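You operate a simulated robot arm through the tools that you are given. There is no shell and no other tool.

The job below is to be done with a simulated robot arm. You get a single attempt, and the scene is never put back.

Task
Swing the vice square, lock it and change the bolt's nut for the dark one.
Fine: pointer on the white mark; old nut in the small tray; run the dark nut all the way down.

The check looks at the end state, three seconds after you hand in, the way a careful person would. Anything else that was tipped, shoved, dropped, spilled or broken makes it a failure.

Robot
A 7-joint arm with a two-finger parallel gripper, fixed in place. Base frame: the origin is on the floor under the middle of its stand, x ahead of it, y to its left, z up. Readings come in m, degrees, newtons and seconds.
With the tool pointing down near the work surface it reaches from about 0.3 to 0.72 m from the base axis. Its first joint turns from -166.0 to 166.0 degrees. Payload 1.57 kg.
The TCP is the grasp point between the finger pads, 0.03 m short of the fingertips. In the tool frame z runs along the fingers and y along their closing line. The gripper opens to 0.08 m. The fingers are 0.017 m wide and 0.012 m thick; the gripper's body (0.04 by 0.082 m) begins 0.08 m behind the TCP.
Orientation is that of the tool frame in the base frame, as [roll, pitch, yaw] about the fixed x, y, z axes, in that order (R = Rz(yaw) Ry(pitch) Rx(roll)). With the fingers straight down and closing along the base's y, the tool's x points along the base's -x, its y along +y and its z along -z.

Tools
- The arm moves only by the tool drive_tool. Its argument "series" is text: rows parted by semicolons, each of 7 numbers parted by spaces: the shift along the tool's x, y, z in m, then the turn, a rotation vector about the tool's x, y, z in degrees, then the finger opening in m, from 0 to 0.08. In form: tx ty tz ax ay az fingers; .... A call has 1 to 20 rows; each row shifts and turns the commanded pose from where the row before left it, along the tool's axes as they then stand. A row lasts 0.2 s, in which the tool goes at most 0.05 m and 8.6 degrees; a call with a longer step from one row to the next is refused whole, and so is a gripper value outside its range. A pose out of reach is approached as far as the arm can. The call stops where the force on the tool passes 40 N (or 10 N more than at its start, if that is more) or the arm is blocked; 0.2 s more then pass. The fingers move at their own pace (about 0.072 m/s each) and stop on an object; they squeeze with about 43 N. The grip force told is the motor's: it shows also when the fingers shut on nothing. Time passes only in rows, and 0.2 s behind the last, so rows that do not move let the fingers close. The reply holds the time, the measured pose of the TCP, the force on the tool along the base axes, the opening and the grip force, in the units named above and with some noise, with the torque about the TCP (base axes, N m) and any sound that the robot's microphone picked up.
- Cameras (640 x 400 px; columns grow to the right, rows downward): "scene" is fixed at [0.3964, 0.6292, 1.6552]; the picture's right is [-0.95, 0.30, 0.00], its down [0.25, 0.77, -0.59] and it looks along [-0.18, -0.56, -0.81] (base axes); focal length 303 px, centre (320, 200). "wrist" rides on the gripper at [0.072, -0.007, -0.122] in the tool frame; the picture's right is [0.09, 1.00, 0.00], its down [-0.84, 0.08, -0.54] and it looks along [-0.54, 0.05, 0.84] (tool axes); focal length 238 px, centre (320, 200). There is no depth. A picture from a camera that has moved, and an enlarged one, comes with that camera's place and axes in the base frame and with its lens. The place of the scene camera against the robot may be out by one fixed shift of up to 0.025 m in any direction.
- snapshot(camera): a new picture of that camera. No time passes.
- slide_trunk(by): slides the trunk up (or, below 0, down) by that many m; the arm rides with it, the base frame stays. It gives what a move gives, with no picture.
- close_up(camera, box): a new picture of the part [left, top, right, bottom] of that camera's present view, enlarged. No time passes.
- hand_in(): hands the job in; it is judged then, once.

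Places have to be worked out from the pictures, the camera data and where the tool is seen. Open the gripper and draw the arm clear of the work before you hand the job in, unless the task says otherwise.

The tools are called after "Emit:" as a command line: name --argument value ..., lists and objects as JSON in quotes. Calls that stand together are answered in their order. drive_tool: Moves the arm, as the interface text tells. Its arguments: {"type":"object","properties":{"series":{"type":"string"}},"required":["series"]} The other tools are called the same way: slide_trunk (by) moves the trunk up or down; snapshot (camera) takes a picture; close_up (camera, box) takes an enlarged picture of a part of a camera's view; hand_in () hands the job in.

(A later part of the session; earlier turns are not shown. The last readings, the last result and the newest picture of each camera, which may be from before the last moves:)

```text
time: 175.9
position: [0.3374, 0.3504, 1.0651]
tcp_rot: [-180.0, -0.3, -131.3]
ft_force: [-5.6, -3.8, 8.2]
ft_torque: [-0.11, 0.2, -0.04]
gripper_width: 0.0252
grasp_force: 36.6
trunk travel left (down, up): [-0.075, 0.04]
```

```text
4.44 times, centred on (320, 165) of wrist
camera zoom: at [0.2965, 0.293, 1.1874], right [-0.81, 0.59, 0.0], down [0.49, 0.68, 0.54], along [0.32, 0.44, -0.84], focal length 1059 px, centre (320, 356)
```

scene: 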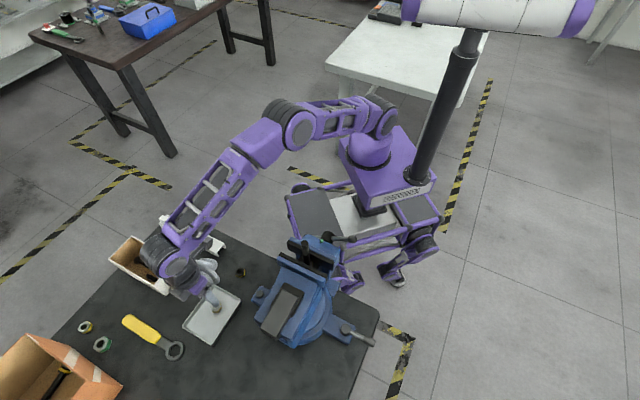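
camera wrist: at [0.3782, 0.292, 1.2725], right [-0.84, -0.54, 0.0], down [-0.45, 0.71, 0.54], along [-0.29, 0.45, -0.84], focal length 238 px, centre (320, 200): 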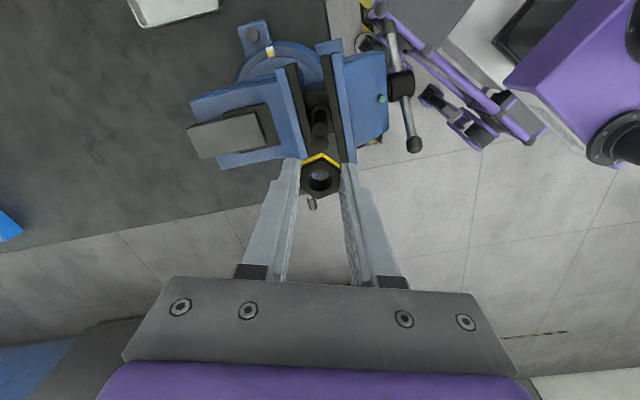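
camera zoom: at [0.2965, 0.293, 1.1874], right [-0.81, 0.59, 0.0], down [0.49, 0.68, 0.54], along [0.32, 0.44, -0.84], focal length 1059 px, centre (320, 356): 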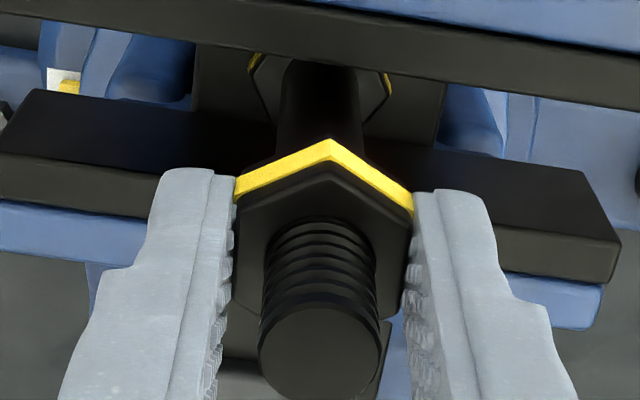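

Still no stop; I continue to the end of this stroke.

Emit:
drive_tool --series "0 0 0.0003 0 0 8.5 0; 0 0 0.0004 0 0 8.5 0; 0 0 0.0004 0 0 8.5 0; 0 0 0.0004 0 0 8.5 0; 0 0 0.0004 0 0 8.5 0; 0 0 0.0004 0 0 8.5 0; 0 0 0.0004 0 0 8.5 0; 0 0 0.0004 0 0 8.5 0; 0 0 0 0 0 0 0"

Emit:
close_up --camera "wrist" --box '[270, 120, 370, 210]'

Emit:
close_up --camera "scene" --box '[285, 220, 345, 280]'

```text
time: 177.9
position: [0.3385, 0.3505, 1.0625]
tcp_rot: [-179.8, -0.1, 160.9]
ft_force: [-9.4, -3.1, 8.0]
ft_torque: [0.0, 0.52, -0.08]
gripper_width: 0.0254
grasp_force: 36.6
trunk travel left (down, up): [-0.075, 0.04]
```

```text
4.44 times, centred on (320, 165) of wrist
camera zoom: at [0.2689, 0.3694, 1.1842], right [0.24, 0.97, 0.0], down [0.82, -0.2, 0.54], along [0.52, -0.13, -0.84], focal length 1059 px, centre (320, 356)
```

zoom: 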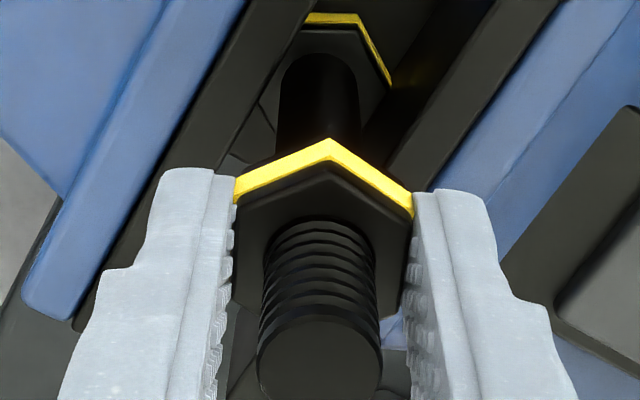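

```text
6.67 times, centred on (315, 250) of scene
camera zoom: at [0.3964, 0.6292, 1.6552], right [-0.95, 0.3, 0.0], down [0.25, 0.77, -0.59], along [-0.18, -0.56, -0.81], focal length 2022 px, centre (353, -133)
```

zoom: 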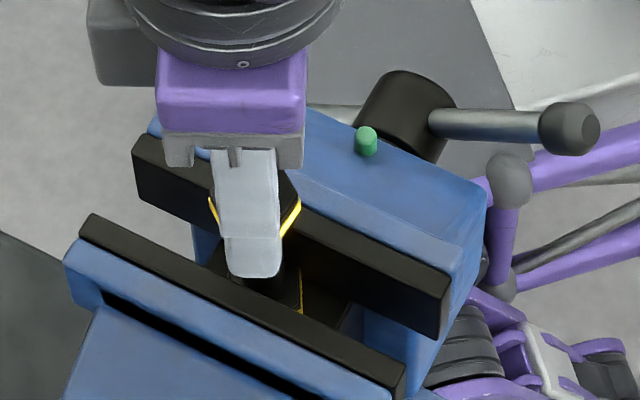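

z = 1.0625; jaw tops are at about 1.003 by triangulation, so there is room to continue. I'll relieve, open, wind back 240° and regrip.

Emit:
drive_tool --series "0 0 -0.001 0 0 0 0; 0 0 0 0 0 0 0.03; 0 0 0 0 0 0 0.046; 0 0 0 0 0 0 0.046; 0 0 0 0 0 -8.57 0.046; 0 0 0 0 0 -8.57 0.046; 0 0 0 0 0 -8.57 0.046; 0 0 0 0 0 -8.57 0.046; 0 0 0 0 0 -8.57 0.046; 0 0 0 0 0 -8.57 0.046; 0 0 0 0 0 -8.57 0.046; 0 0 0 0 0 -8.57 0.046; 0 0 0 0 0 -8.57 0.046; 0 0 0 0 0 -8.57 0.046; 0 0 0 0 0 -8.57 0.046; 0 0 0 0 0 -8.57 0.046; 0 0 0 0 0 -8.57 0.046; 0 0 0 0 0 -8.57 0.046; 0 0 0 0 0 0 0.046"

Emit:
drive_tool --series "0 0 0 0 0 -8.57 0.046; 0 0 0 0 0 -8.57 0.046; 0 0 0 0 0 -8.57 0.046; 0 0 0 0 0 -8.57 0.046; 0 0 0 0 0 -8.57 0.046; 0 0 0 0 0 -8.57 0.046; 0 0 0 0 0 -8.57 0.046; 0 0 0 0 0 -8.57 0.046; 0 0 0 0 0 -8.57 0.046; 0 0 0 0 0 -8.57 0.046; 0 0 0 0 0 -8.57 0.046; 0 0 0 0 0 -8.57 0.046; 0 0 0 0 0 -8.57 0.046; 0 0 0 0 0 -8.57 0.046; 0 0 0 0 0 0 0.046; 0 0 0 0 0 0 0.046"

Emit:
close_up --camera "wrist" --box '[270, 120, 370, 210]'

Emit:
close_up --camera "scene" --box '[285, 220, 345, 280]'

```text
time: 181.9
position: [0.338, 0.3516, 1.063]
tcp_rot: [179.9, -0.1, -79.0]
ft_force: [1.1, 0.2, 0.4]
ft_torque: [-0.02, 0.03, 0.02]
gripper_width: 0.046
grasp_force: 0.1
trunk travel left (down, up): [-0.075, 0.04]
```

```text
time: 185.3
position: [0.3387, 0.352, 1.0634]
tcp_rot: [-180.0, 0.3, 40.8]
ft_force: [-0.6, 0.6, -0.1]
ft_torque: [-0.01, -0.01, 0.02]
gripper_width: 0.0459
grasp_force: 0.1
trunk travel left (down, up): [-0.075, 0.04]
```

```text
4.44 times, centred on (320, 165) of wrist
camera zoom: at [0.3896, 0.4044, 1.1843], right [0.72, -0.69, 0.0], down [-0.58, -0.6, 0.55], along [-0.38, -0.39, -0.84], focal length 1059 px, centre (320, 356)
```

zoom: 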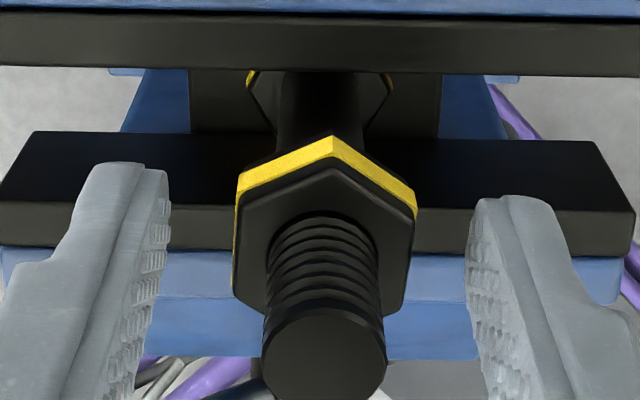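

```text
6.67 times, centred on (315, 250) of scene
camera zoom: at [0.3964, 0.6292, 1.6552], right [-0.95, 0.3, 0.0], down [0.25, 0.77, -0.59], along [-0.18, -0.56, -0.81], focal length 2022 px, centre (353, -133)
```

zoom: 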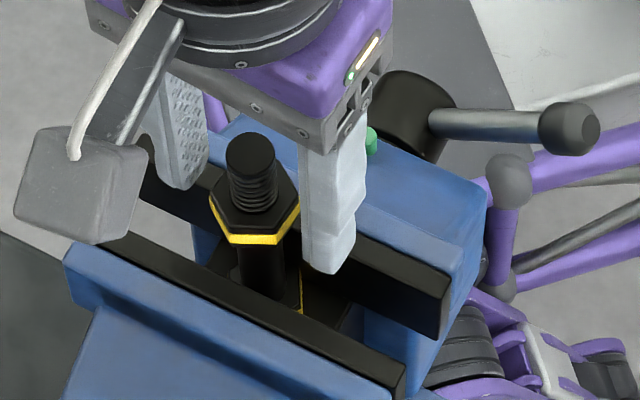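

The nut continues down (about 7 rings now exposed above it). I'll regrip and continue clockwise, looking for the stop.

Emit:
drive_tool --series "0 0 0 0 0 0 0.036; 0 0 0 0 0 0 0.02; 0 0 0 0 0 0 0; 0 0 0 0 0 0 0; 0 0 0 0 0 0 0; 0 0 0.0004 0 0 8.5 0; 0 0 0.0004 0 0 8.5 0; 0 0 0.0004 0 0 8.5 0; 0 0 0.0004 0 0 8.5 0; 0 0 0.0004 0 0 8.5 0; 0 0 0.0004 0 0 8.5 0; 0 0 0 0 0 0 0"

Emit:
close_up --camera "wrist" --box '[270, 120, 370, 220]'

```text
time: 187.9
position: [0.3385, 0.3521, 1.0614]
tcp_rot: [179.8, 0.0, -10.3]
ft_force: [-3.2, -6.5, 5.2]
ft_torque: [-0.3, -0.03, 0.0]
gripper_width: 0.0252
grasp_force: 37.3
trunk travel left (down, up): [-0.075, 0.04]
```

```text
4.00 times, centred on (320, 170) of wrist
camera zoom: at [0.4117, 0.3457, 1.1833], right [-0.09, -1.0, 0.0], down [-0.84, 0.07, 0.54], along [-0.54, 0.05, -0.84], focal length 953 px, centre (320, 320)
```

zoom: 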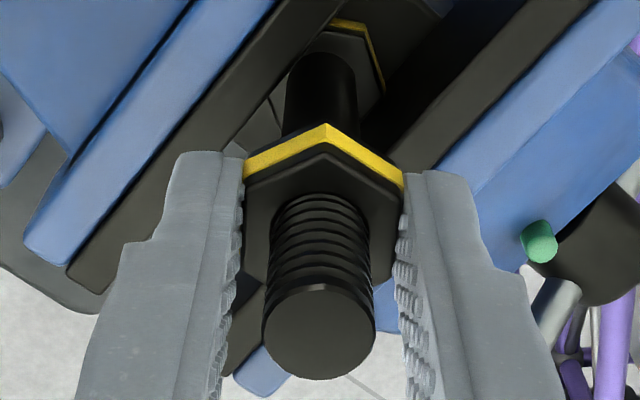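

Still descending at z=1.061. I continue.

Emit:
drive_tool --series "0 0 0.0003 0 0 8.5 0; 0 0 0.0004 0 0 8.5 0; 0 0 0.0004 0 0 8.5 0; 0 0 0.0004 0 0 8.5 0; 0 0 0.0004 0 0 8.5 0; 0 0 0.0004 0 0 8.5 0; 0 0 0.0004 0 0 8.5 0; 0 0 0 0 0 0 0"

Emit:
close_up --camera "wrist" --box '[270, 120, 370, 220]'

```text
time: 189.7
position: [0.3386, 0.3523, 1.0592]
tcp_rot: [179.7, -0.1, -69.8]
ft_force: [-4.1, -2.4, 3.8]
ft_torque: [0.01, 0.07, -0.02]
gripper_width: 0.0283
grasp_force: 38.4
trunk travel left (down, up): [-0.075, 0.04]
```

```text
4.00 times, centred on (320, 170) of wrist
camera zoom: at [0.3703, 0.2868, 1.1799], right [-0.9, -0.43, 0.0], down [-0.36, 0.76, 0.54], along [-0.24, 0.49, -0.84], focal length 953 px, centre (320, 320)
```

zoom: 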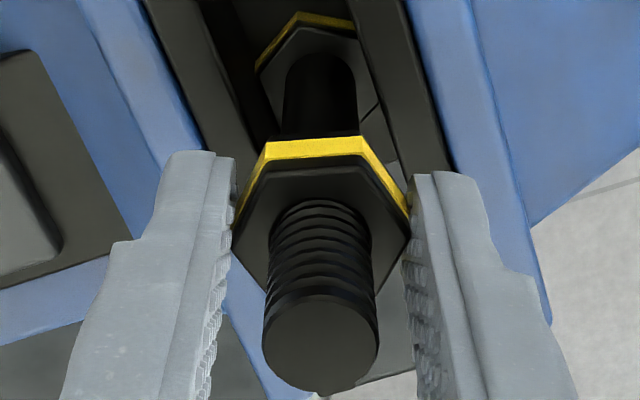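

The fingers slipped round the hex here (opening 28 mm, nut now corner-to-corner), so the nut has come up against its stop. I'll open and look at where it sits.

Emit:
drive_tool --series "0 0 -0.0005 0 0 0 0.03; 0 0 0 0 0 0 0.046; 0 0 0 0 0 0 0.05; 0 0 0 0 0 0 0.05"

Emit:
close_up --camera "wrist" --box '[270, 120, 370, 220]'

Emit:
close_up --camera "scene" --box '[285, 220, 345, 280]'

```text
time: 190.7
position: [0.338, 0.351, 1.0597]
tcp_rot: [179.8, 0.0, -69.6]
ft_force: [0.4, -0.1, -0.4]
ft_torque: [0.0, 0.0, 0.03]
gripper_width: 0.0501
grasp_force: 0.1
trunk travel left (down, up): [-0.075, 0.04]
```

```text
4.00 times, centred on (320, 170) of wrist
camera zoom: at [0.371, 0.287, 1.1804], right [-0.9, -0.43, 0.0], down [-0.36, 0.76, 0.54], along [-0.24, 0.49, -0.84], focal length 953 px, centre (320, 320)
```

zoom: 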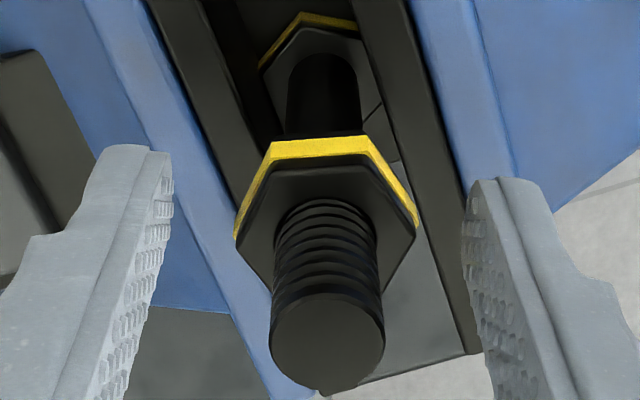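

```text
6.67 times, centred on (315, 250) of scene
camera zoom: at [0.3964, 0.6292, 1.6552], right [-0.95, 0.3, 0.0], down [0.25, 0.77, -0.59], along [-0.18, -0.56, -0.81], focal length 2022 px, centre (353, -133)
```

zoom: 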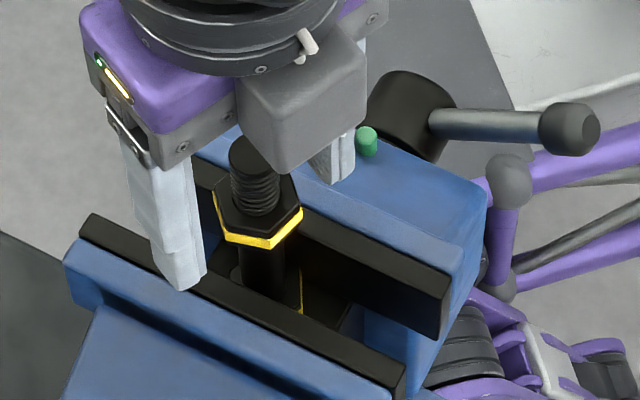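

The nut sits with its flats 30° off the fingers, i.e. it stopped at the angle matching tool yaw about -40°. To be sure it's at the end, I'll regrip there and try a further clockwise turn, reading the torque.

Emit:
drive_tool --series "0 0 0 0 0 -7.5 0.05; 0 0 0 0 0 -7.5 0.05; 0 0 0 0 0 -7.5 0.05; 0 0 0 0 0 -7.5 0.05; 0 0 0 0 0 0 0.036; 0 0 0 0 0 0 0.02; 0 0 0 0 0 0 0; 0 0 0 0 0 0 0; 0 0 0 0 0 0 0"

Emit:
close_up --camera "wrist" --box '[270, 120, 370, 220]'

Emit:
drive_tool --series "0 0 0 0 0 4 0; 0 0 0 0 0 4 0; 0 0 0 0 0 0 0"

Emit:
close_up --camera "wrist" --box '[270, 120, 370, 220]'

```text
time: 192.7
position: [0.3385, 0.3524, 1.0584]
tcp_rot: [179.7, 0.0, -39.6]
ft_force: [-4.7, -5.4, -0.3]
ft_torque: [-0.19, 0.23, 0.08]
gripper_width: 0.0265
grasp_force: 37.6
trunk travel left (down, up): [-0.075, 0.04]
```

```text
4.00 times, centred on (320, 170) of wrist
camera zoom: at [0.3991, 0.3113, 1.18], right [-0.56, -0.83, 0.01], down [-0.69, 0.48, 0.54], along [-0.45, 0.3, -0.84], focal length 953 px, centre (320, 320)
```

zoom: 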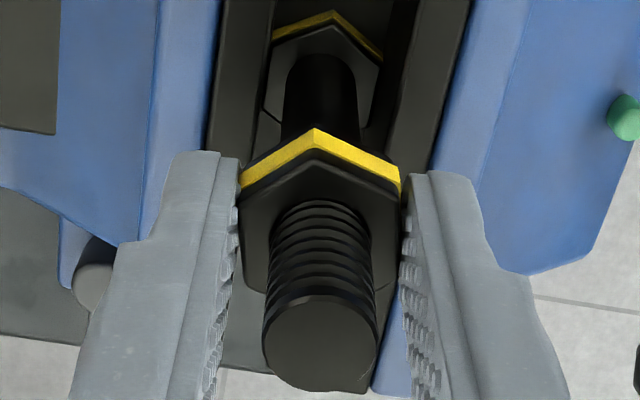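

```text
time: 193.5
position: [0.3387, 0.3512, 1.0595]
tcp_rot: [179.7, 0.1, -47.8]
ft_force: [-5.8, -7.6, -0.9]
ft_torque: [-0.27, 0.24, 0.09]
gripper_width: 0.0273
grasp_force: 37.6
trunk travel left (down, up): [-0.075, 0.04]
```

```text
4.00 times, centred on (320, 170) of wrist
camera zoom: at [0.3934, 0.3029, 1.1802], right [-0.68, -0.74, 0.01], down [-0.62, 0.57, 0.54], along [-0.4, 0.36, -0.84], focal length 953 px, centre (320, 320)
```

zoom: 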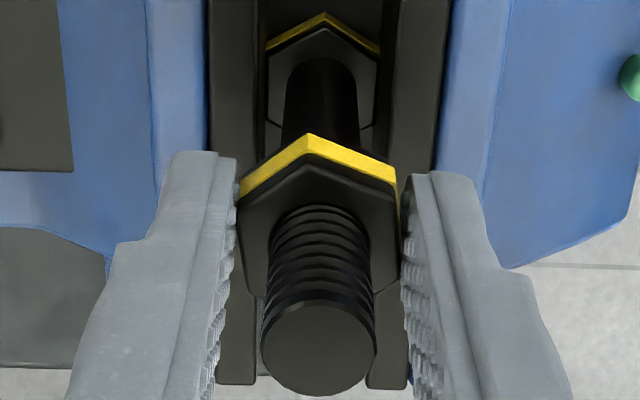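

The grip there was a few degrees off the flats (26.5 mm) and slipped further with low torque. I'll realign to about yaw -32°, get a true flat grip, and repeat the test.

Emit:
drive_tool --series "0 0 0 0 0 0 0.03; 0 0 0 0 0 0 0.046; 0 0 0 0 0 -8 0.046; 0 0 0 0 0 -8 0.046; 0 0 0 0 0 0 0.03; 0 0 0 0 0 0 0; 0 0 0 0 0 0 0; 0 0 0 0 0 0 0; 0 0 0 0 0 0 0"

Emit:
close_up --camera "wrist" --box '[270, 120, 370, 220]'

```text
time: 195.5
position: [0.3378, 0.3514, 1.0583]
tcp_rot: [179.7, 0.0, -31.7]
ft_force: [-2.7, -4.8, -0.4]
ft_torque: [-0.21, 0.07, -0.09]
gripper_width: 0.0256
grasp_force: 37.3
trunk travel left (down, up): [-0.075, 0.04]
```

```text
4.00 times, centred on (320, 170) of wrist
camera zoom: at [0.4045, 0.32, 1.1798], right [-0.44, -0.9, 0.01], down [-0.75, 0.38, 0.54], along [-0.49, 0.24, -0.84], focal length 953 px, centre (320, 320)
```

zoom: 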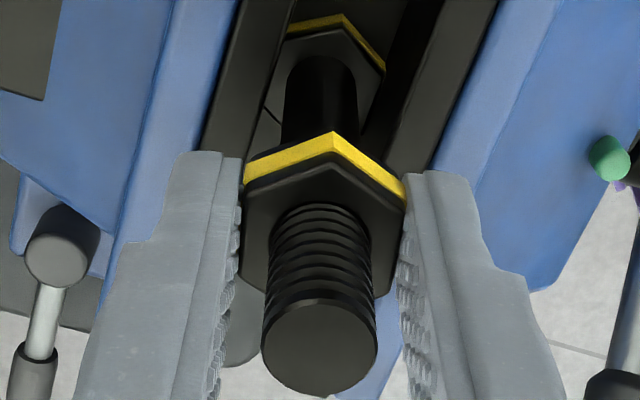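

Now on the flats (25.6 mm). I'll turn 10° clockwise slowly to see whether the nut moves or the fingers ride over.

Emit:
drive_tool --series "0 0 0 0 0 3 0; 0 0 0 0 0 3 0; 0 0 0 0 0 3 0; 0 0 0 0 0 3 0; 0 0 0 0 0 0 0"

Emit:
close_up --camera "wrist" --box '[270, 120, 370, 220]'

```text
time: 196.7
position: [0.3383, 0.3521, 1.0584]
tcp_rot: [179.8, 0.1, -43.7]
ft_force: [-2.8, -7.8, -2.4]
ft_torque: [-0.35, -0.05, 0.12]
gripper_width: 0.0256
grasp_force: 37.0
trunk travel left (down, up): [-0.075, 0.04]
```

```text
4.00 times, centred on (320, 170) of wrist
camera zoom: at [0.3963, 0.3071, 1.1799], right [-0.62, -0.78, 0.01], down [-0.66, 0.52, 0.54], along [-0.43, 0.33, -0.84], focal length 953 px, centre (320, 320)
```

zoom: 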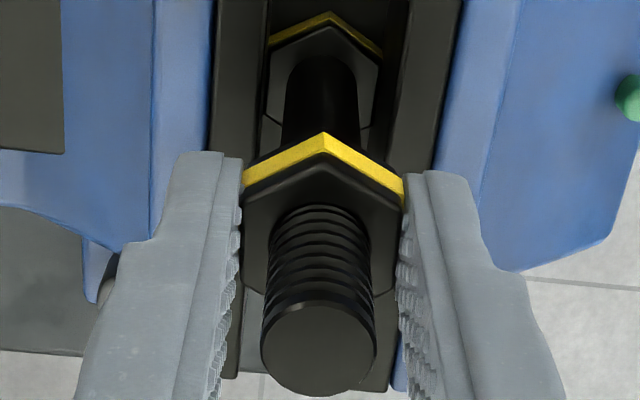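

The nut yields ~8° under 0.12 N·m but earlier had sprung back to -34° when released, which is how a soft end stop would act. I'll release and look whether it springs back again.

Emit:
drive_tool --series "0 0 0 0 0 0 0.03; 0 0 0 0 0 0 0.046; 0 0 0 0 0 0 0.05; 0 0 0 0 0 0 0.05"

Emit:
close_up --camera "wrist" --box '[270, 120, 370, 220]'

```text
time: 197.7
position: [0.3391, 0.3513, 1.0595]
tcp_rot: [179.8, -0.1, -43.6]
ft_force: [0.5, 0.5, -0.6]
ft_torque: [0.02, 0.01, 0.04]
gripper_width: 0.0502
grasp_force: 0.1
trunk travel left (down, up): [-0.075, 0.04]
```

```text
4.00 times, centred on (320, 170) of wrist
camera zoom: at [0.3965, 0.3077, 1.1799], right [-0.62, -0.78, 0.0], down [-0.66, 0.52, 0.54], along [-0.43, 0.33, -0.84], focal length 953 px, centre (320, 320)
```

zoom: 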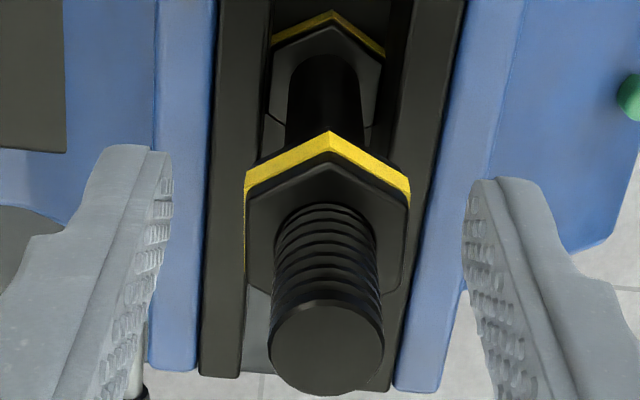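

It did not spring back (the nut is flat-aligned at yaw -43.6° now), so it may still have a bit to go, only stiffer. I'll grip flat here and turn on slowly with matched descent.

Emit:
drive_tool --series "0 0 0 0 0 0 0.03; 0 0 0 0 0 0 0; 0 0 0 0 0 0 0; 0 0 0 0 0 0 0; 0 0 0.0002 0 0 4 0; 0 0 0.0002 0 0 4 0; 0 0 0.0002 0 0 4 0; 0 0 0.0002 0 0 4 0; 0 0 0 0 0 0 0"

Emit:
close_up --camera "wrist" --box '[270, 120, 370, 220]'

```text
time: 199.7
position: [0.3387, 0.351, 1.0585]
tcp_rot: [179.8, 0.1, -59.8]
ft_force: [-5.4, -6.6, 6.5]
ft_torque: [-0.18, 0.27, 0.11]
gripper_width: 0.027
grasp_force: 37.4
trunk travel left (down, up): [-0.075, 0.04]
```

```text
4.00 times, centred on (320, 170) of wrist
camera zoom: at [0.3814, 0.2931, 1.1797], right [-0.81, -0.58, 0.0], down [-0.49, 0.69, 0.54], along [-0.32, 0.44, -0.84], focal length 953 px, centre (320, 320)
```

zoom: 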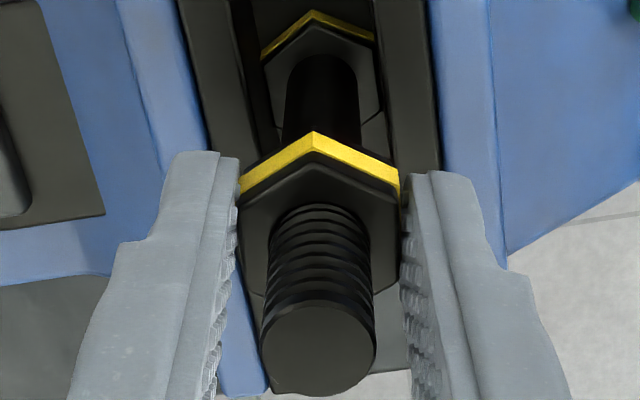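

It crept a few degrees more and the fingers began to ride (27 mm). I'll release and measure where the nut rests now.

Emit:
drive_tool --series "0 0 -0.0006 0 0 0 0.03; 0 0 0 0 0 0 0.046; 0 0 0 0 0 0 0.05; 0 0 0 0 0 0 0.05; 0 0 0 0 0 0 0.05"

Emit:
close_up --camera "wrist" --box '[285, 135, 355, 195]'

Emit:
close_up --camera "scene" --box '[295, 225, 335, 265]'

```text
time: 200.9
position: [0.3393, 0.3523, 1.0582]
tcp_rot: [179.8, -0.1, -59.6]
ft_force: [0.1, -0.7, -0.7]
ft_torque: [0.02, 0.0, 0.02]
gripper_width: 0.0501
grasp_force: 0.0
trunk travel left (down, up): [-0.075, 0.04]
```

```text
6.67 times, centred on (320, 165) of wrist
camera zoom: at [0.3824, 0.2939, 1.1797], right [-0.81, -0.58, 0.0], down [-0.49, 0.69, 0.54], along [-0.32, 0.44, -0.84], focal length 1589 px, centre (320, 433)
```

zoom: 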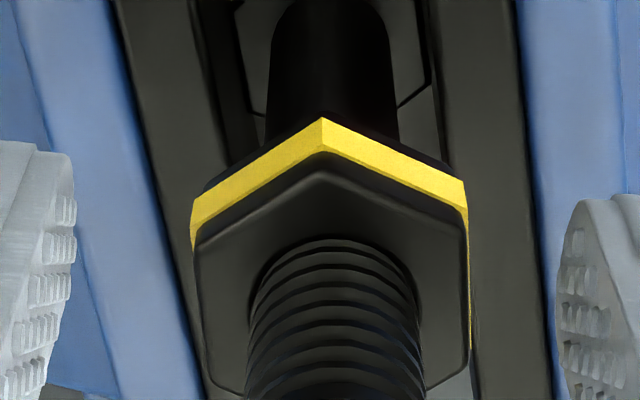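

```text
10.00 times, centred on (315, 245) of scene
camera zoom: at [0.3964, 0.6292, 1.6552], right [-0.95, 0.3, 0.0], down [0.25, 0.77, -0.59], along [-0.18, -0.56, -0.81], focal length 3034 px, centre (370, -250)
```

zoom: 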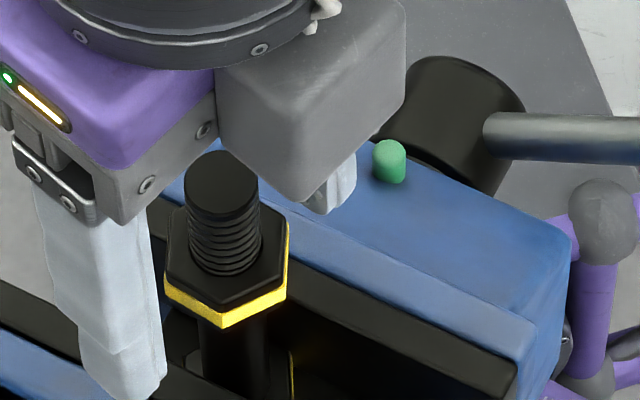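

Nut rests at about yaw -53°, so it is still creeping with higher resistance. By perspective-corrected reckoning the thread ends about 45 mm below the bolt's end (z≈1.030) and the nut's lower face is at about 1.030–1.034; I'll look closely beneath it for remaining thread.

Emit:
close_up --camera "scene" --box '[300, 245, 330, 272]'

Emit:
close_up --camera "wrist" --box '[300, 125, 345, 165]'

```text
14.81 times, centred on (315, 258) of scene
camera zoom: at [0.3964, 0.6292, 1.6552], right [-0.95, 0.3, 0.0], down [0.25, 0.77, -0.59], along [-0.18, -0.56, -0.81], focal length 4494 px, centre (394, -667)
```

zoom: 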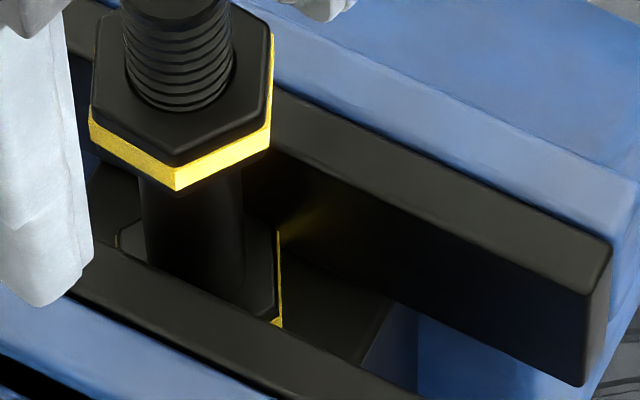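

```text
10.00 times, centred on (322, 145) of wrist
camera zoom: at [0.3824, 0.2939, 1.1797], right [-0.81, -0.58, 0.0], down [-0.49, 0.69, 0.54], along [-0.32, 0.44, -0.84], focal length 2384 px, centre (295, 750)
```

zoom: 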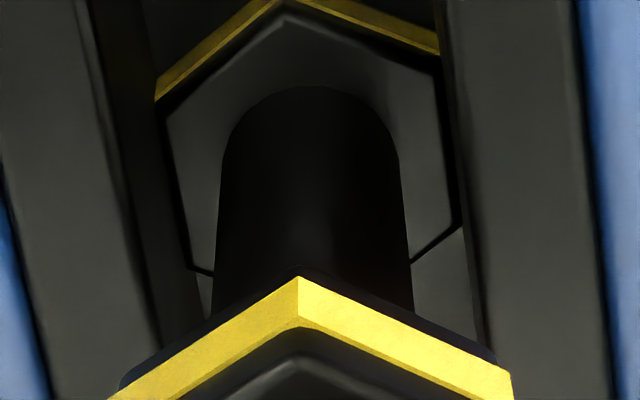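

The shank below the nut is smooth, so the nut is at the end of the visible thread. I'll do one more flat-aligned tightening try from yaw -53° and measure how far it still moves.

Emit:
drive_tool --series "0 0 0 0 0 -6.2 0.05; 0 0 0 0 0 0 0.03; 0 0 0 0 0 0 0; 0 0 0 0 0 0 0; 0 0 0 0 0 0 0"

Emit:
drive_tool --series "0 0 0.0001 0 0 3 0; 0 0 0.0001 0 0 3 0; 0 0 0.0001 0 0 3 0; 0 0 0.0001 0 0 3 0; 0 0 0 0 0 0 0"

Emit:
close_up --camera "wrist" --box '[285, 135, 355, 195]'

```text
time: 202.1
position: [0.3383, 0.3519, 1.0596]
tcp_rot: [179.8, -0.1, -53.4]
ft_force: [-5.6, -4.5, -0.4]
ft_torque: [-0.12, 0.2, 0.07]
gripper_width: 0.0252
grasp_force: 36.5
trunk travel left (down, up): [-0.075, 0.04]
```

```text
time: 203.3
position: [0.3384, 0.3515, 1.0581]
tcp_rot: [179.8, -0.1, -65.5]
ft_force: [-5.9, -6.1, -1.2]
ft_torque: [-0.23, 0.27, 0.3]
gripper_width: 0.0258
grasp_force: 37.0
trunk travel left (down, up): [-0.075, 0.04]
```

```text
6.67 times, centred on (320, 165) of wrist
camera zoom: at [0.3756, 0.2891, 1.1798], right [-0.87, -0.5, 0.0], down [-0.42, 0.73, 0.54], along [-0.27, 0.47, -0.84], focal length 1589 px, centre (320, 433)
```

zoom: 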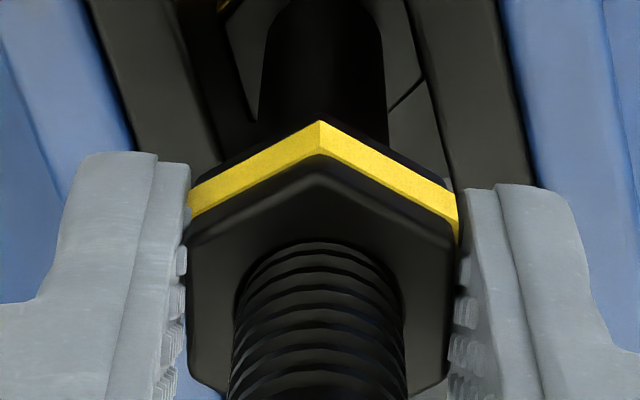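

Torque has climbed to 0.30 N·m with the nut hardly moving, i.e. it is jammed against its seat. I'll release and check where it settles.

Emit:
drive_tool --series "0 0 0 0 0 0 0.03; 0 0 0 0 0 0 0.046; 0 0 0 0 0 0 0.05; 0 0 0 0 0 0 0.05; 0 0 0 0 0 0 0.05"

Emit:
close_up --camera "wrist" --box '[285, 135, 355, 195]'

```text
time: 204.5
position: [0.3388, 0.3515, 1.0575]
tcp_rot: [179.7, 0.0, -65.4]
ft_force: [0.7, 0.6, -0.4]
ft_torque: [0.01, -0.01, 0.01]
gripper_width: 0.0501
grasp_force: 0.1
trunk travel left (down, up): [-0.075, 0.04]
```

```text
6.67 times, centred on (320, 165) of wrist
camera zoom: at [0.3761, 0.2897, 1.1796], right [-0.87, -0.5, 0.0], down [-0.42, 0.73, 0.54], along [-0.27, 0.47, -0.84], focal length 1589 px, centre (320, 433)
```

zoom: 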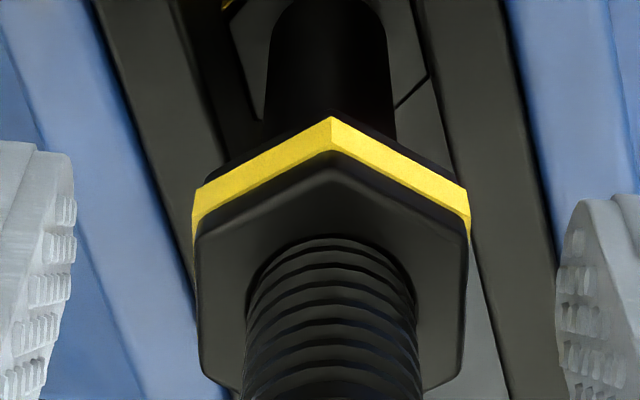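

The nut settled at about yaw -61.6°, another 8° on at 0.30 N·m. I'll repeat once more from an aligned grip to see whether the motion dies out.

Emit:
drive_tool --series "0 0 0 0 0 -3.8 0.05; 0 0 0 0 0 0 0.03; 0 0 0 0 0 0 0; 0 0 0 0 0 0 0; 0 0 0 0 0 0 0; 0 0 0.0001 0 0 3 0; 0 0 0.0001 0 0 3 0; 0 0 0.0001 0 0 3 0; 0 0 0.0001 0 0 3 0; 0 0 0.0001 0 0 3 0; 0 0 0.0001 0 0 3 0; 0 0 0 0 0 0 0"

Emit:
close_up --camera "wrist" --box '[285, 135, 355, 195]'

```text
time: 207.1
position: [0.3397, 0.351, 1.0584]
tcp_rot: [179.8, -0.2, -79.7]
ft_force: [-8.9, -9.2, -4.7]
ft_torque: [-0.33, 0.35, 0.2]
gripper_width: 0.0262
grasp_force: 37.0
trunk travel left (down, up): [-0.075, 0.04]
```

```text
6.67 times, centred on (320, 165) of wrist
camera zoom: at [0.3594, 0.2828, 1.1797], right [-0.96, -0.27, 0.0], down [-0.22, 0.81, 0.54], along [-0.15, 0.52, -0.84], focal length 1589 px, centre (320, 433)
```

zoom: 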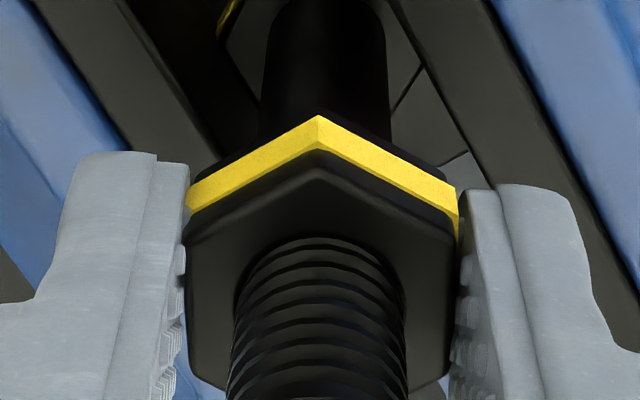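

The nut went a further 13° at ~0.2 N·m while still pulling down, so it is stiffer but still travelling. I'll re-align the grip at -74° and continue turning in larger steps with the proper descent.

Emit:
drive_tool --series "0 0 0.0005 0 0 0 0.03; 0 0 0 0 0 0 0.046; 0 0 0 0 0 -5.3 0.05; 0 0 0 0 0 0 0.03; 0 0 0 0 0 0 0; 0 0 0 0 0 0 0; 0 0 0 0 0 0 0; 0 0 0.00028 0 0 6 0; 0 0 0.00028 0 0 6 0; 0 0 0.00028 0 0 6 0; 0 0 0.00028 0 0 6 0; 0 0 0.00028 0 0 6 0; 0 0 0 0 0 0 0"

Emit:
close_up --camera "wrist" --box '[285, 135, 355, 195]'

```text
time: 209.9
position: [0.3387, 0.3522, 1.0568]
tcp_rot: [179.9, 0.0, -104.6]
ft_force: [-3.7, -1.3, 7.9]
ft_torque: [0.08, 0.08, 0.02]
gripper_width: 0.0284
grasp_force: 38.0
trunk travel left (down, up): [-0.075, 0.04]
```

```text
6.67 times, centred on (320, 165) of wrist
camera zoom: at [0.328, 0.281, 1.1782], right [-0.99, 0.16, 0.0], down [0.14, 0.83, 0.54], along [0.09, 0.53, -0.84], focal length 1589 px, centre (320, 433)
```

zoom: 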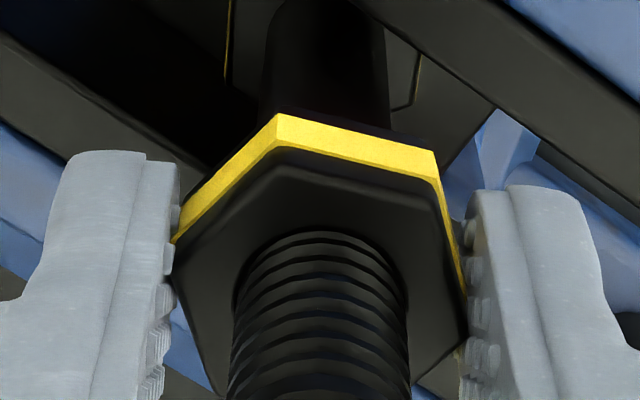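

It slipped again after ~10°. To tell a stop from plain friction, I'll grip it aligned (yaw ≈ -84°), turn it back 12° and read the torque, then forward again and read the torque.

Emit:
drive_tool --series "0 0 -0.0008 0 0 0 0.03; 0 0 0 0 0 0 0.046; 0 0 0 0 0 -8 0.05; 0 0 0 0 0 -8 0.05; 0 0 0 0 0 -4 0.05; 0 0 0 0 0 0 0.05"

Emit:
close_up --camera "wrist" --box '[285, 135, 355, 195]'

```text
time: 211.3
position: [0.3385, 0.3525, 1.0561]
tcp_rot: [179.8, -0.3, -84.4]
ft_force: [-0.8, 0.0, -0.4]
ft_torque: [0.01, -0.02, -0.02]
gripper_width: 0.0501
grasp_force: 0.0
trunk travel left (down, up): [-0.075, 0.04]
```

```text
6.67 times, centred on (320, 165) of wrist
camera zoom: at [0.3534, 0.2812, 1.178], right [-0.98, -0.19, 0.0], down [-0.16, 0.83, 0.54], along [-0.11, 0.53, -0.84], focal length 1589 px, centre (320, 433)
```

zoom: 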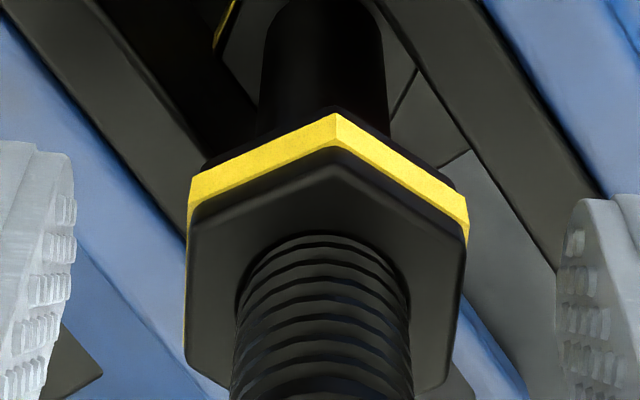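

The nut is aligned exactly at yaw -84.4°. Now grip and turn back 9° counter-clockwise, reading the torque.

Emit:
drive_tool --series "0 0 0 0 0 0 0.03; 0 0 0 0 0 0 0; 0 0 0 0 0 0 0; 0 0 0 0 0 0 0; 0 0 0 0 0 0 0"

Emit:
drive_tool --series "0 0 -0.00014 0 0 -3 0; 0 0 -0.00014 0 0 -3 0; 0 0 -0.00014 0 0 -3 0; 0 0 0 0 0 0 0"

Emit:
drive_tool --series "0 0 0.00014 0 0 3 0; 0 0 0.00014 0 0 3 0; 0 0 0.00014 0 0 3 0; 0 0 0 0 0 0 0"

Emit:
drive_tool --series "0 0 0.00014 0 0 3 0; 0 0 0 0 0 0 0"

Emit:
drive_tool --series "0 0 0.00014 0 0 3 0; 0 0 0 0 0 0 0"

```text
time: 212.5
position: [0.3393, 0.3524, 1.0561]
tcp_rot: [179.9, -0.1, -84.4]
ft_force: [-1.7, -0.5, -0.6]
ft_torque: [0.0, 0.06, 0.0]
gripper_width: 0.0251
grasp_force: 36.7
trunk travel left (down, up): [-0.075, 0.04]
```

```text
time: 213.5
position: [0.3381, 0.3515, 1.0564]
tcp_rot: [179.8, -0.2, -75.3]
ft_force: [-3.9, -0.2, -2.9]
ft_torque: [0.11, 0.13, -0.08]
gripper_width: 0.0254
grasp_force: 36.6
trunk travel left (down, up): [-0.075, 0.04]
```

```text
time: 214.5
position: [0.3384, 0.3505, 1.0563]
tcp_rot: [179.8, -0.2, -84.4]
ft_force: [-2.5, -3.8, 0.2]
ft_torque: [-0.17, 0.12, 0.08]
gripper_width: 0.0253
grasp_force: 36.7
trunk travel left (down, up): [-0.075, 0.04]
```

```text
time: 215.1
position: [0.3385, 0.3524, 1.0557]
tcp_rot: [179.8, -0.2, -87.4]
ft_force: [-3.1, -3.7, 2.4]
ft_torque: [-0.25, 0.13, 0.12]
gripper_width: 0.0254
grasp_force: 36.9
trunk travel left (down, up): [-0.075, 0.04]
```

```text
time: 215.7
position: [0.3382, 0.3518, 1.0571]
tcp_rot: [179.9, -0.3, -90.3]
ft_force: [-2.8, -2.8, 1.7]
ft_torque: [-0.15, 0.15, 0.11]
gripper_width: 0.0256
grasp_force: 36.8
trunk travel left (down, up): [-0.075, 0.04]
```

The torque is similar both ways (-0.08 / +0.1 N·m), so this is friction rather than a hard stop, and slow turning keeps the grip. I'll go on slowly, 2.5° per row, with matching descent.

Emit:
drive_tool --series "0 0 0.00012 0 0 2.5 0; 0 0 0.00012 0 0 2.5 0; 0 0 0.00012 0 0 2.5 0; 0 0 0.00012 0 0 2.5 0; 0 0 0.00012 0 0 2.5 0; 0 0 0.00012 0 0 2.5 0; 0 0 0.00012 0 0 2.5 0; 0 0 0.00012 0 0 2.5 0; 0 0 0.00012 0 0 2.5 0; 0 0 0.00012 0 0 2.5 0; 0 0 0.00012 0 0 2.5 0; 0 0 0.00012 0 0 2.5 0"

Emit:
close_up --camera "wrist" --box '[285, 135, 355, 195]'

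```text
time: 218.3
position: [0.3374, 0.3504, 1.0556]
tcp_rot: [-180.0, -0.2, -120.5]
ft_force: [-1.1, 1.9, 13.1]
ft_torque: [-0.13, 0.05, 0.16]
gripper_width: 0.0265
grasp_force: 37.4
trunk travel left (down, up): [-0.075, 0.04]
```

```text
6.67 times, centred on (320, 165) of wrist
camera zoom: at [0.3084, 0.2869, 1.1775], right [-0.9, 0.43, 0.0], down [0.36, 0.76, 0.54], along [0.23, 0.49, -0.84], focal length 1589 px, centre (320, 433)
```

zoom: 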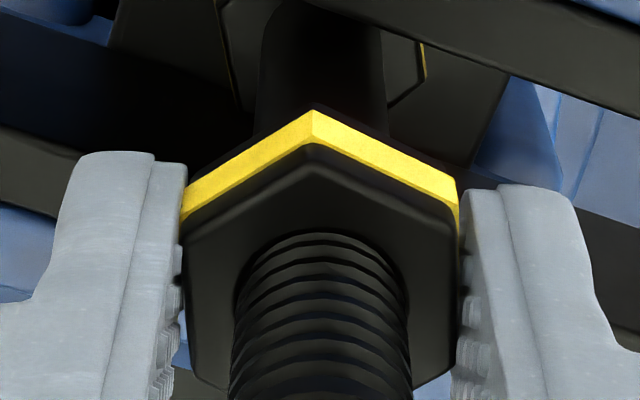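

The nut followed to about -114° at 0.16 N·m. I'll compare its height in the scene view with the earlier one to see if it is still descending.

Emit:
close_up --camera "scene" --box '[300, 245, 330, 272]'

Emit:
close_up --camera "scene" --box '[295, 225, 335, 265]'

```text
14.81 times, centred on (315, 258) of scene
camera zoom: at [0.3964, 0.6292, 1.6552], right [-0.95, 0.3, 0.0], down [0.25, 0.77, -0.59], along [-0.18, -0.56, -0.81], focal length 4494 px, centre (394, -667)
```

zoom: 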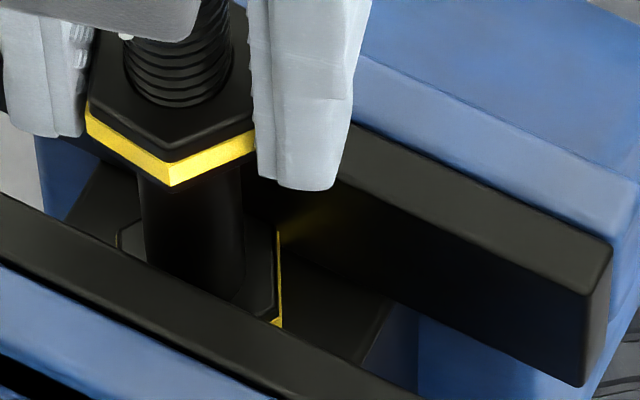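

```text
10.00 times, centred on (315, 245) of scene
camera zoom: at [0.3964, 0.6292, 1.6552], right [-0.95, 0.3, 0.0], down [0.25, 0.77, -0.59], along [-0.18, -0.56, -0.81], focal length 3034 px, centre (370, -250)
```

zoom: 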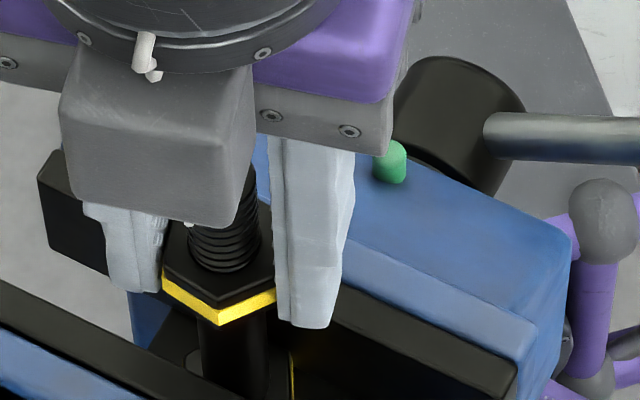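

The nut's height has not changed over that last 60° of turning (the same picture rows), so it is down on its seat and only slipping round under torque; the bolt head hasn't turned. I'll relieve, open and lift straight off.

Emit:
drive_tool --series "0 0 -0.001 0 0 0 0; 0 0 0 0 0 0 0.03; 0 0 0 0 0 0 0.05; 0 0 0 0 0 0 0.06; 0 0 0 0 0 0 0.06; 0 0 -0.03 0 0 0 0.06; 0 0 -0.045 0 0 0 0.06; 0 0 -0.045 0 0 0 0.06; 0 0 -0.03 0 0 0 0.06; 0 0 0 0 0 0 0.06"

Emit:
snapshot --camera "wrist"

Emit:
close_up --camera "scene" --box '[295, 225, 335, 265]'

Emit:
close_up --camera "scene" --box '[300, 245, 330, 272]'

```text
time: 220.5
position: [0.3394, 0.351, 1.2076]
tcp_rot: [180.0, -0.3, -120.2]
ft_force: [-0.7, 0.1, 0.6]
ft_torque: [-0.01, 0.01, -0.01]
gripper_width: 0.0599
grasp_force: 0.0
trunk travel left (down, up): [-0.075, 0.04]
```

```text
taken
camera wrist: at [0.3095, 0.2869, 1.328], right [-0.91, 0.42, 0.0], down [0.36, 0.76, 0.54], along [0.23, 0.49, -0.84], focal length 238 px, centre (320, 200)
```

wrist: 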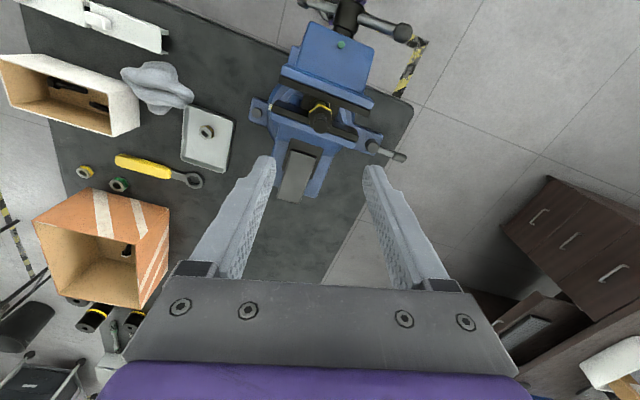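

```text
10.00 times, centred on (315, 245) of scene
camera zoom: at [0.3964, 0.6292, 1.6552], right [-0.95, 0.3, 0.0], down [0.25, 0.77, -0.59], along [-0.18, -0.56, -0.81], focal length 3034 px, centre (370, -250)
```

zoom: 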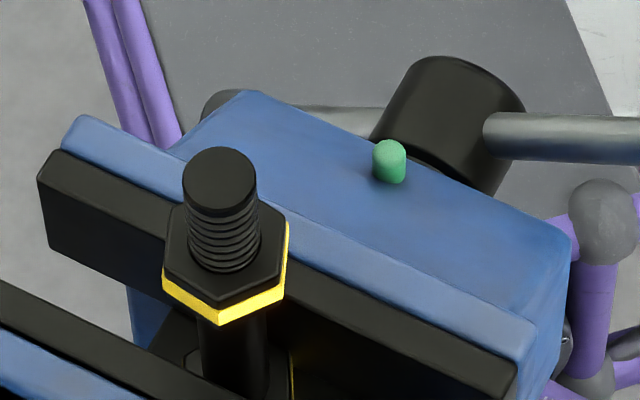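

```text
14.81 times, centred on (315, 258) of scene
camera zoom: at [0.3964, 0.6292, 1.6552], right [-0.95, 0.3, 0.0], down [0.25, 0.77, -0.59], along [-0.18, -0.56, -0.81], focal length 4494 px, centre (394, -667)
```

zoom: 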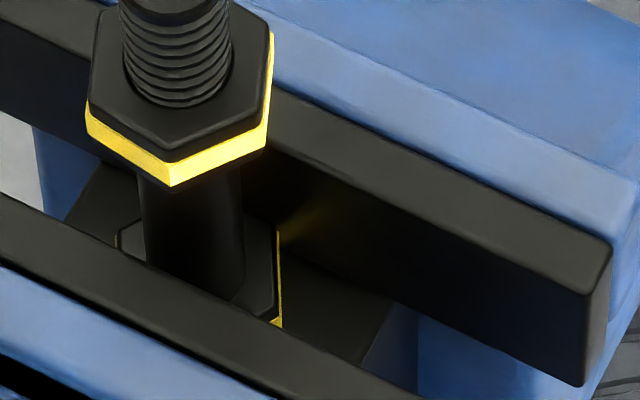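

The dark nut sits at the foot of the thread, bolt upright and unmoved. I'll now check the pointer, the lever and the tray from here.

Emit:
close_up --camera "wrist" --box '[240, 80, 310, 140]'

Emit:
close_up --camera "wrist" --box '[60, 60, 260, 200]'

Emit:
close_up --camera "scene" --box '[240, 230, 420, 370]'

Emit:
snapshot --camera "scene"

```text
6.67 times, centred on (275, 110) of wrist
camera zoom: at [0.3095, 0.2869, 1.328], right [-0.91, 0.42, 0.0], down [0.36, 0.76, 0.54], along [0.23, 0.49, -0.84], focal length 1589 px, centre (620, 800)
```

zoom: 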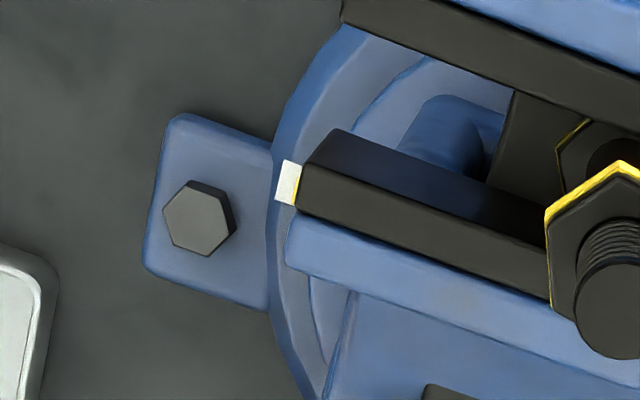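

```text
2.86 times, centred on (160, 130) of wrist
camera zoom: at [0.3095, 0.2869, 1.328], right [-0.91, 0.42, 0.0], down [0.36, 0.76, 0.54], along [0.23, 0.49, -0.84], focal length 681 px, centre (777, 400)
```

zoom: 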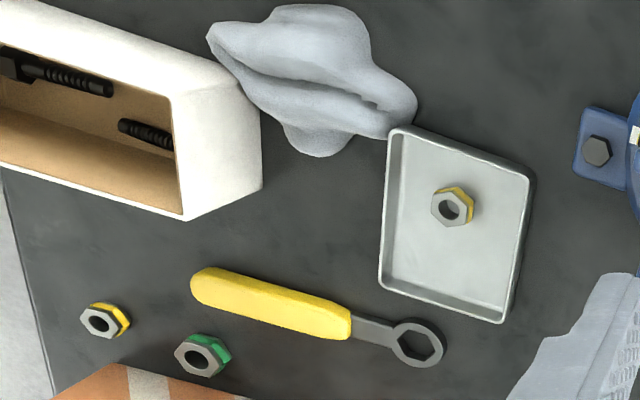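

```text
2.86 times, centred on (330, 300) of scene
camera zoom: at [0.3964, 0.6292, 1.6552], right [-0.95, 0.3, 0.0], down [0.25, 0.77, -0.59], along [-0.18, -0.56, -0.81], focal length 867 px, centre (291, -86)
```

zoom: 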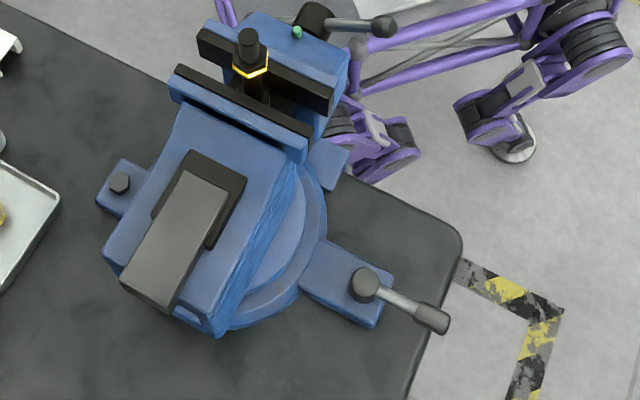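

```text
taken
```

scene: 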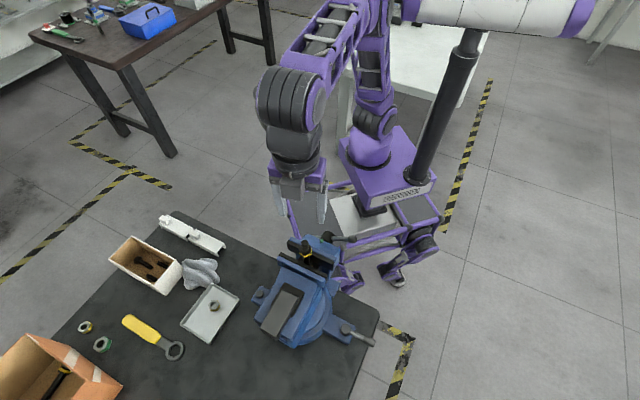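

The lever matches its original locked position and the tray holds the old nut. I'll move so the camera is right above the pointer to confirm it's still on the mark.

Emit:
drive_tool --series "-0.0284 -0.0214 0 0 0 0 0.06; -0.0284 -0.0214 0.02 0 0 0 0.06; -0.0284 -0.0214 0.02 0 0 0 0.06; -0.0284 -0.0214 0.02 0 0 0 0.06; 0 0 0 0 0 0 0.06"

Emit:
snapshot --camera "wrist"

Emit:
close_up --camera "wrist" --box '[296, 24, 340, 64]'

```text
time: 221.7
position: [0.4705, 0.4079, 1.1443]
tcp_rot: [180.0, -0.3, -120.3]
ft_force: [-0.1, 0.1, 0.4]
ft_torque: [0.0, 0.0, 0.0]
gripper_width: 0.06
grasp_force: 0.1
trunk travel left (down, up): [-0.075, 0.04]
```

```text
taken
camera wrist: at [0.4408, 0.3435, 1.267], right [-0.91, 0.42, 0.0], down [0.36, 0.76, 0.54], along [0.23, 0.49, -0.84], focal length 238 px, centre (320, 200)
```

wrist: 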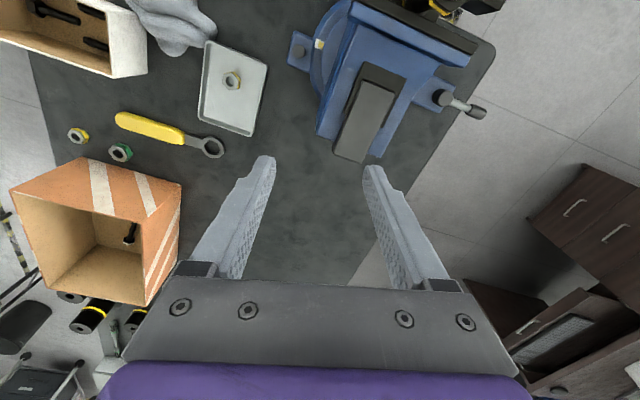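

```text
10.00 times, centred on (318, 44) of wrist
camera zoom: at [0.4408, 0.3435, 1.267], right [-0.91, 0.42, 0.0], down [0.36, 0.76, 0.54], along [0.23, 0.49, -0.84], focal length 2384 px, centre (340, 1760)
```

zoom: 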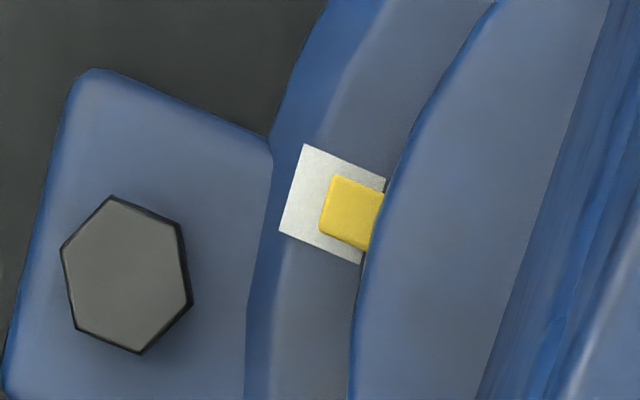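

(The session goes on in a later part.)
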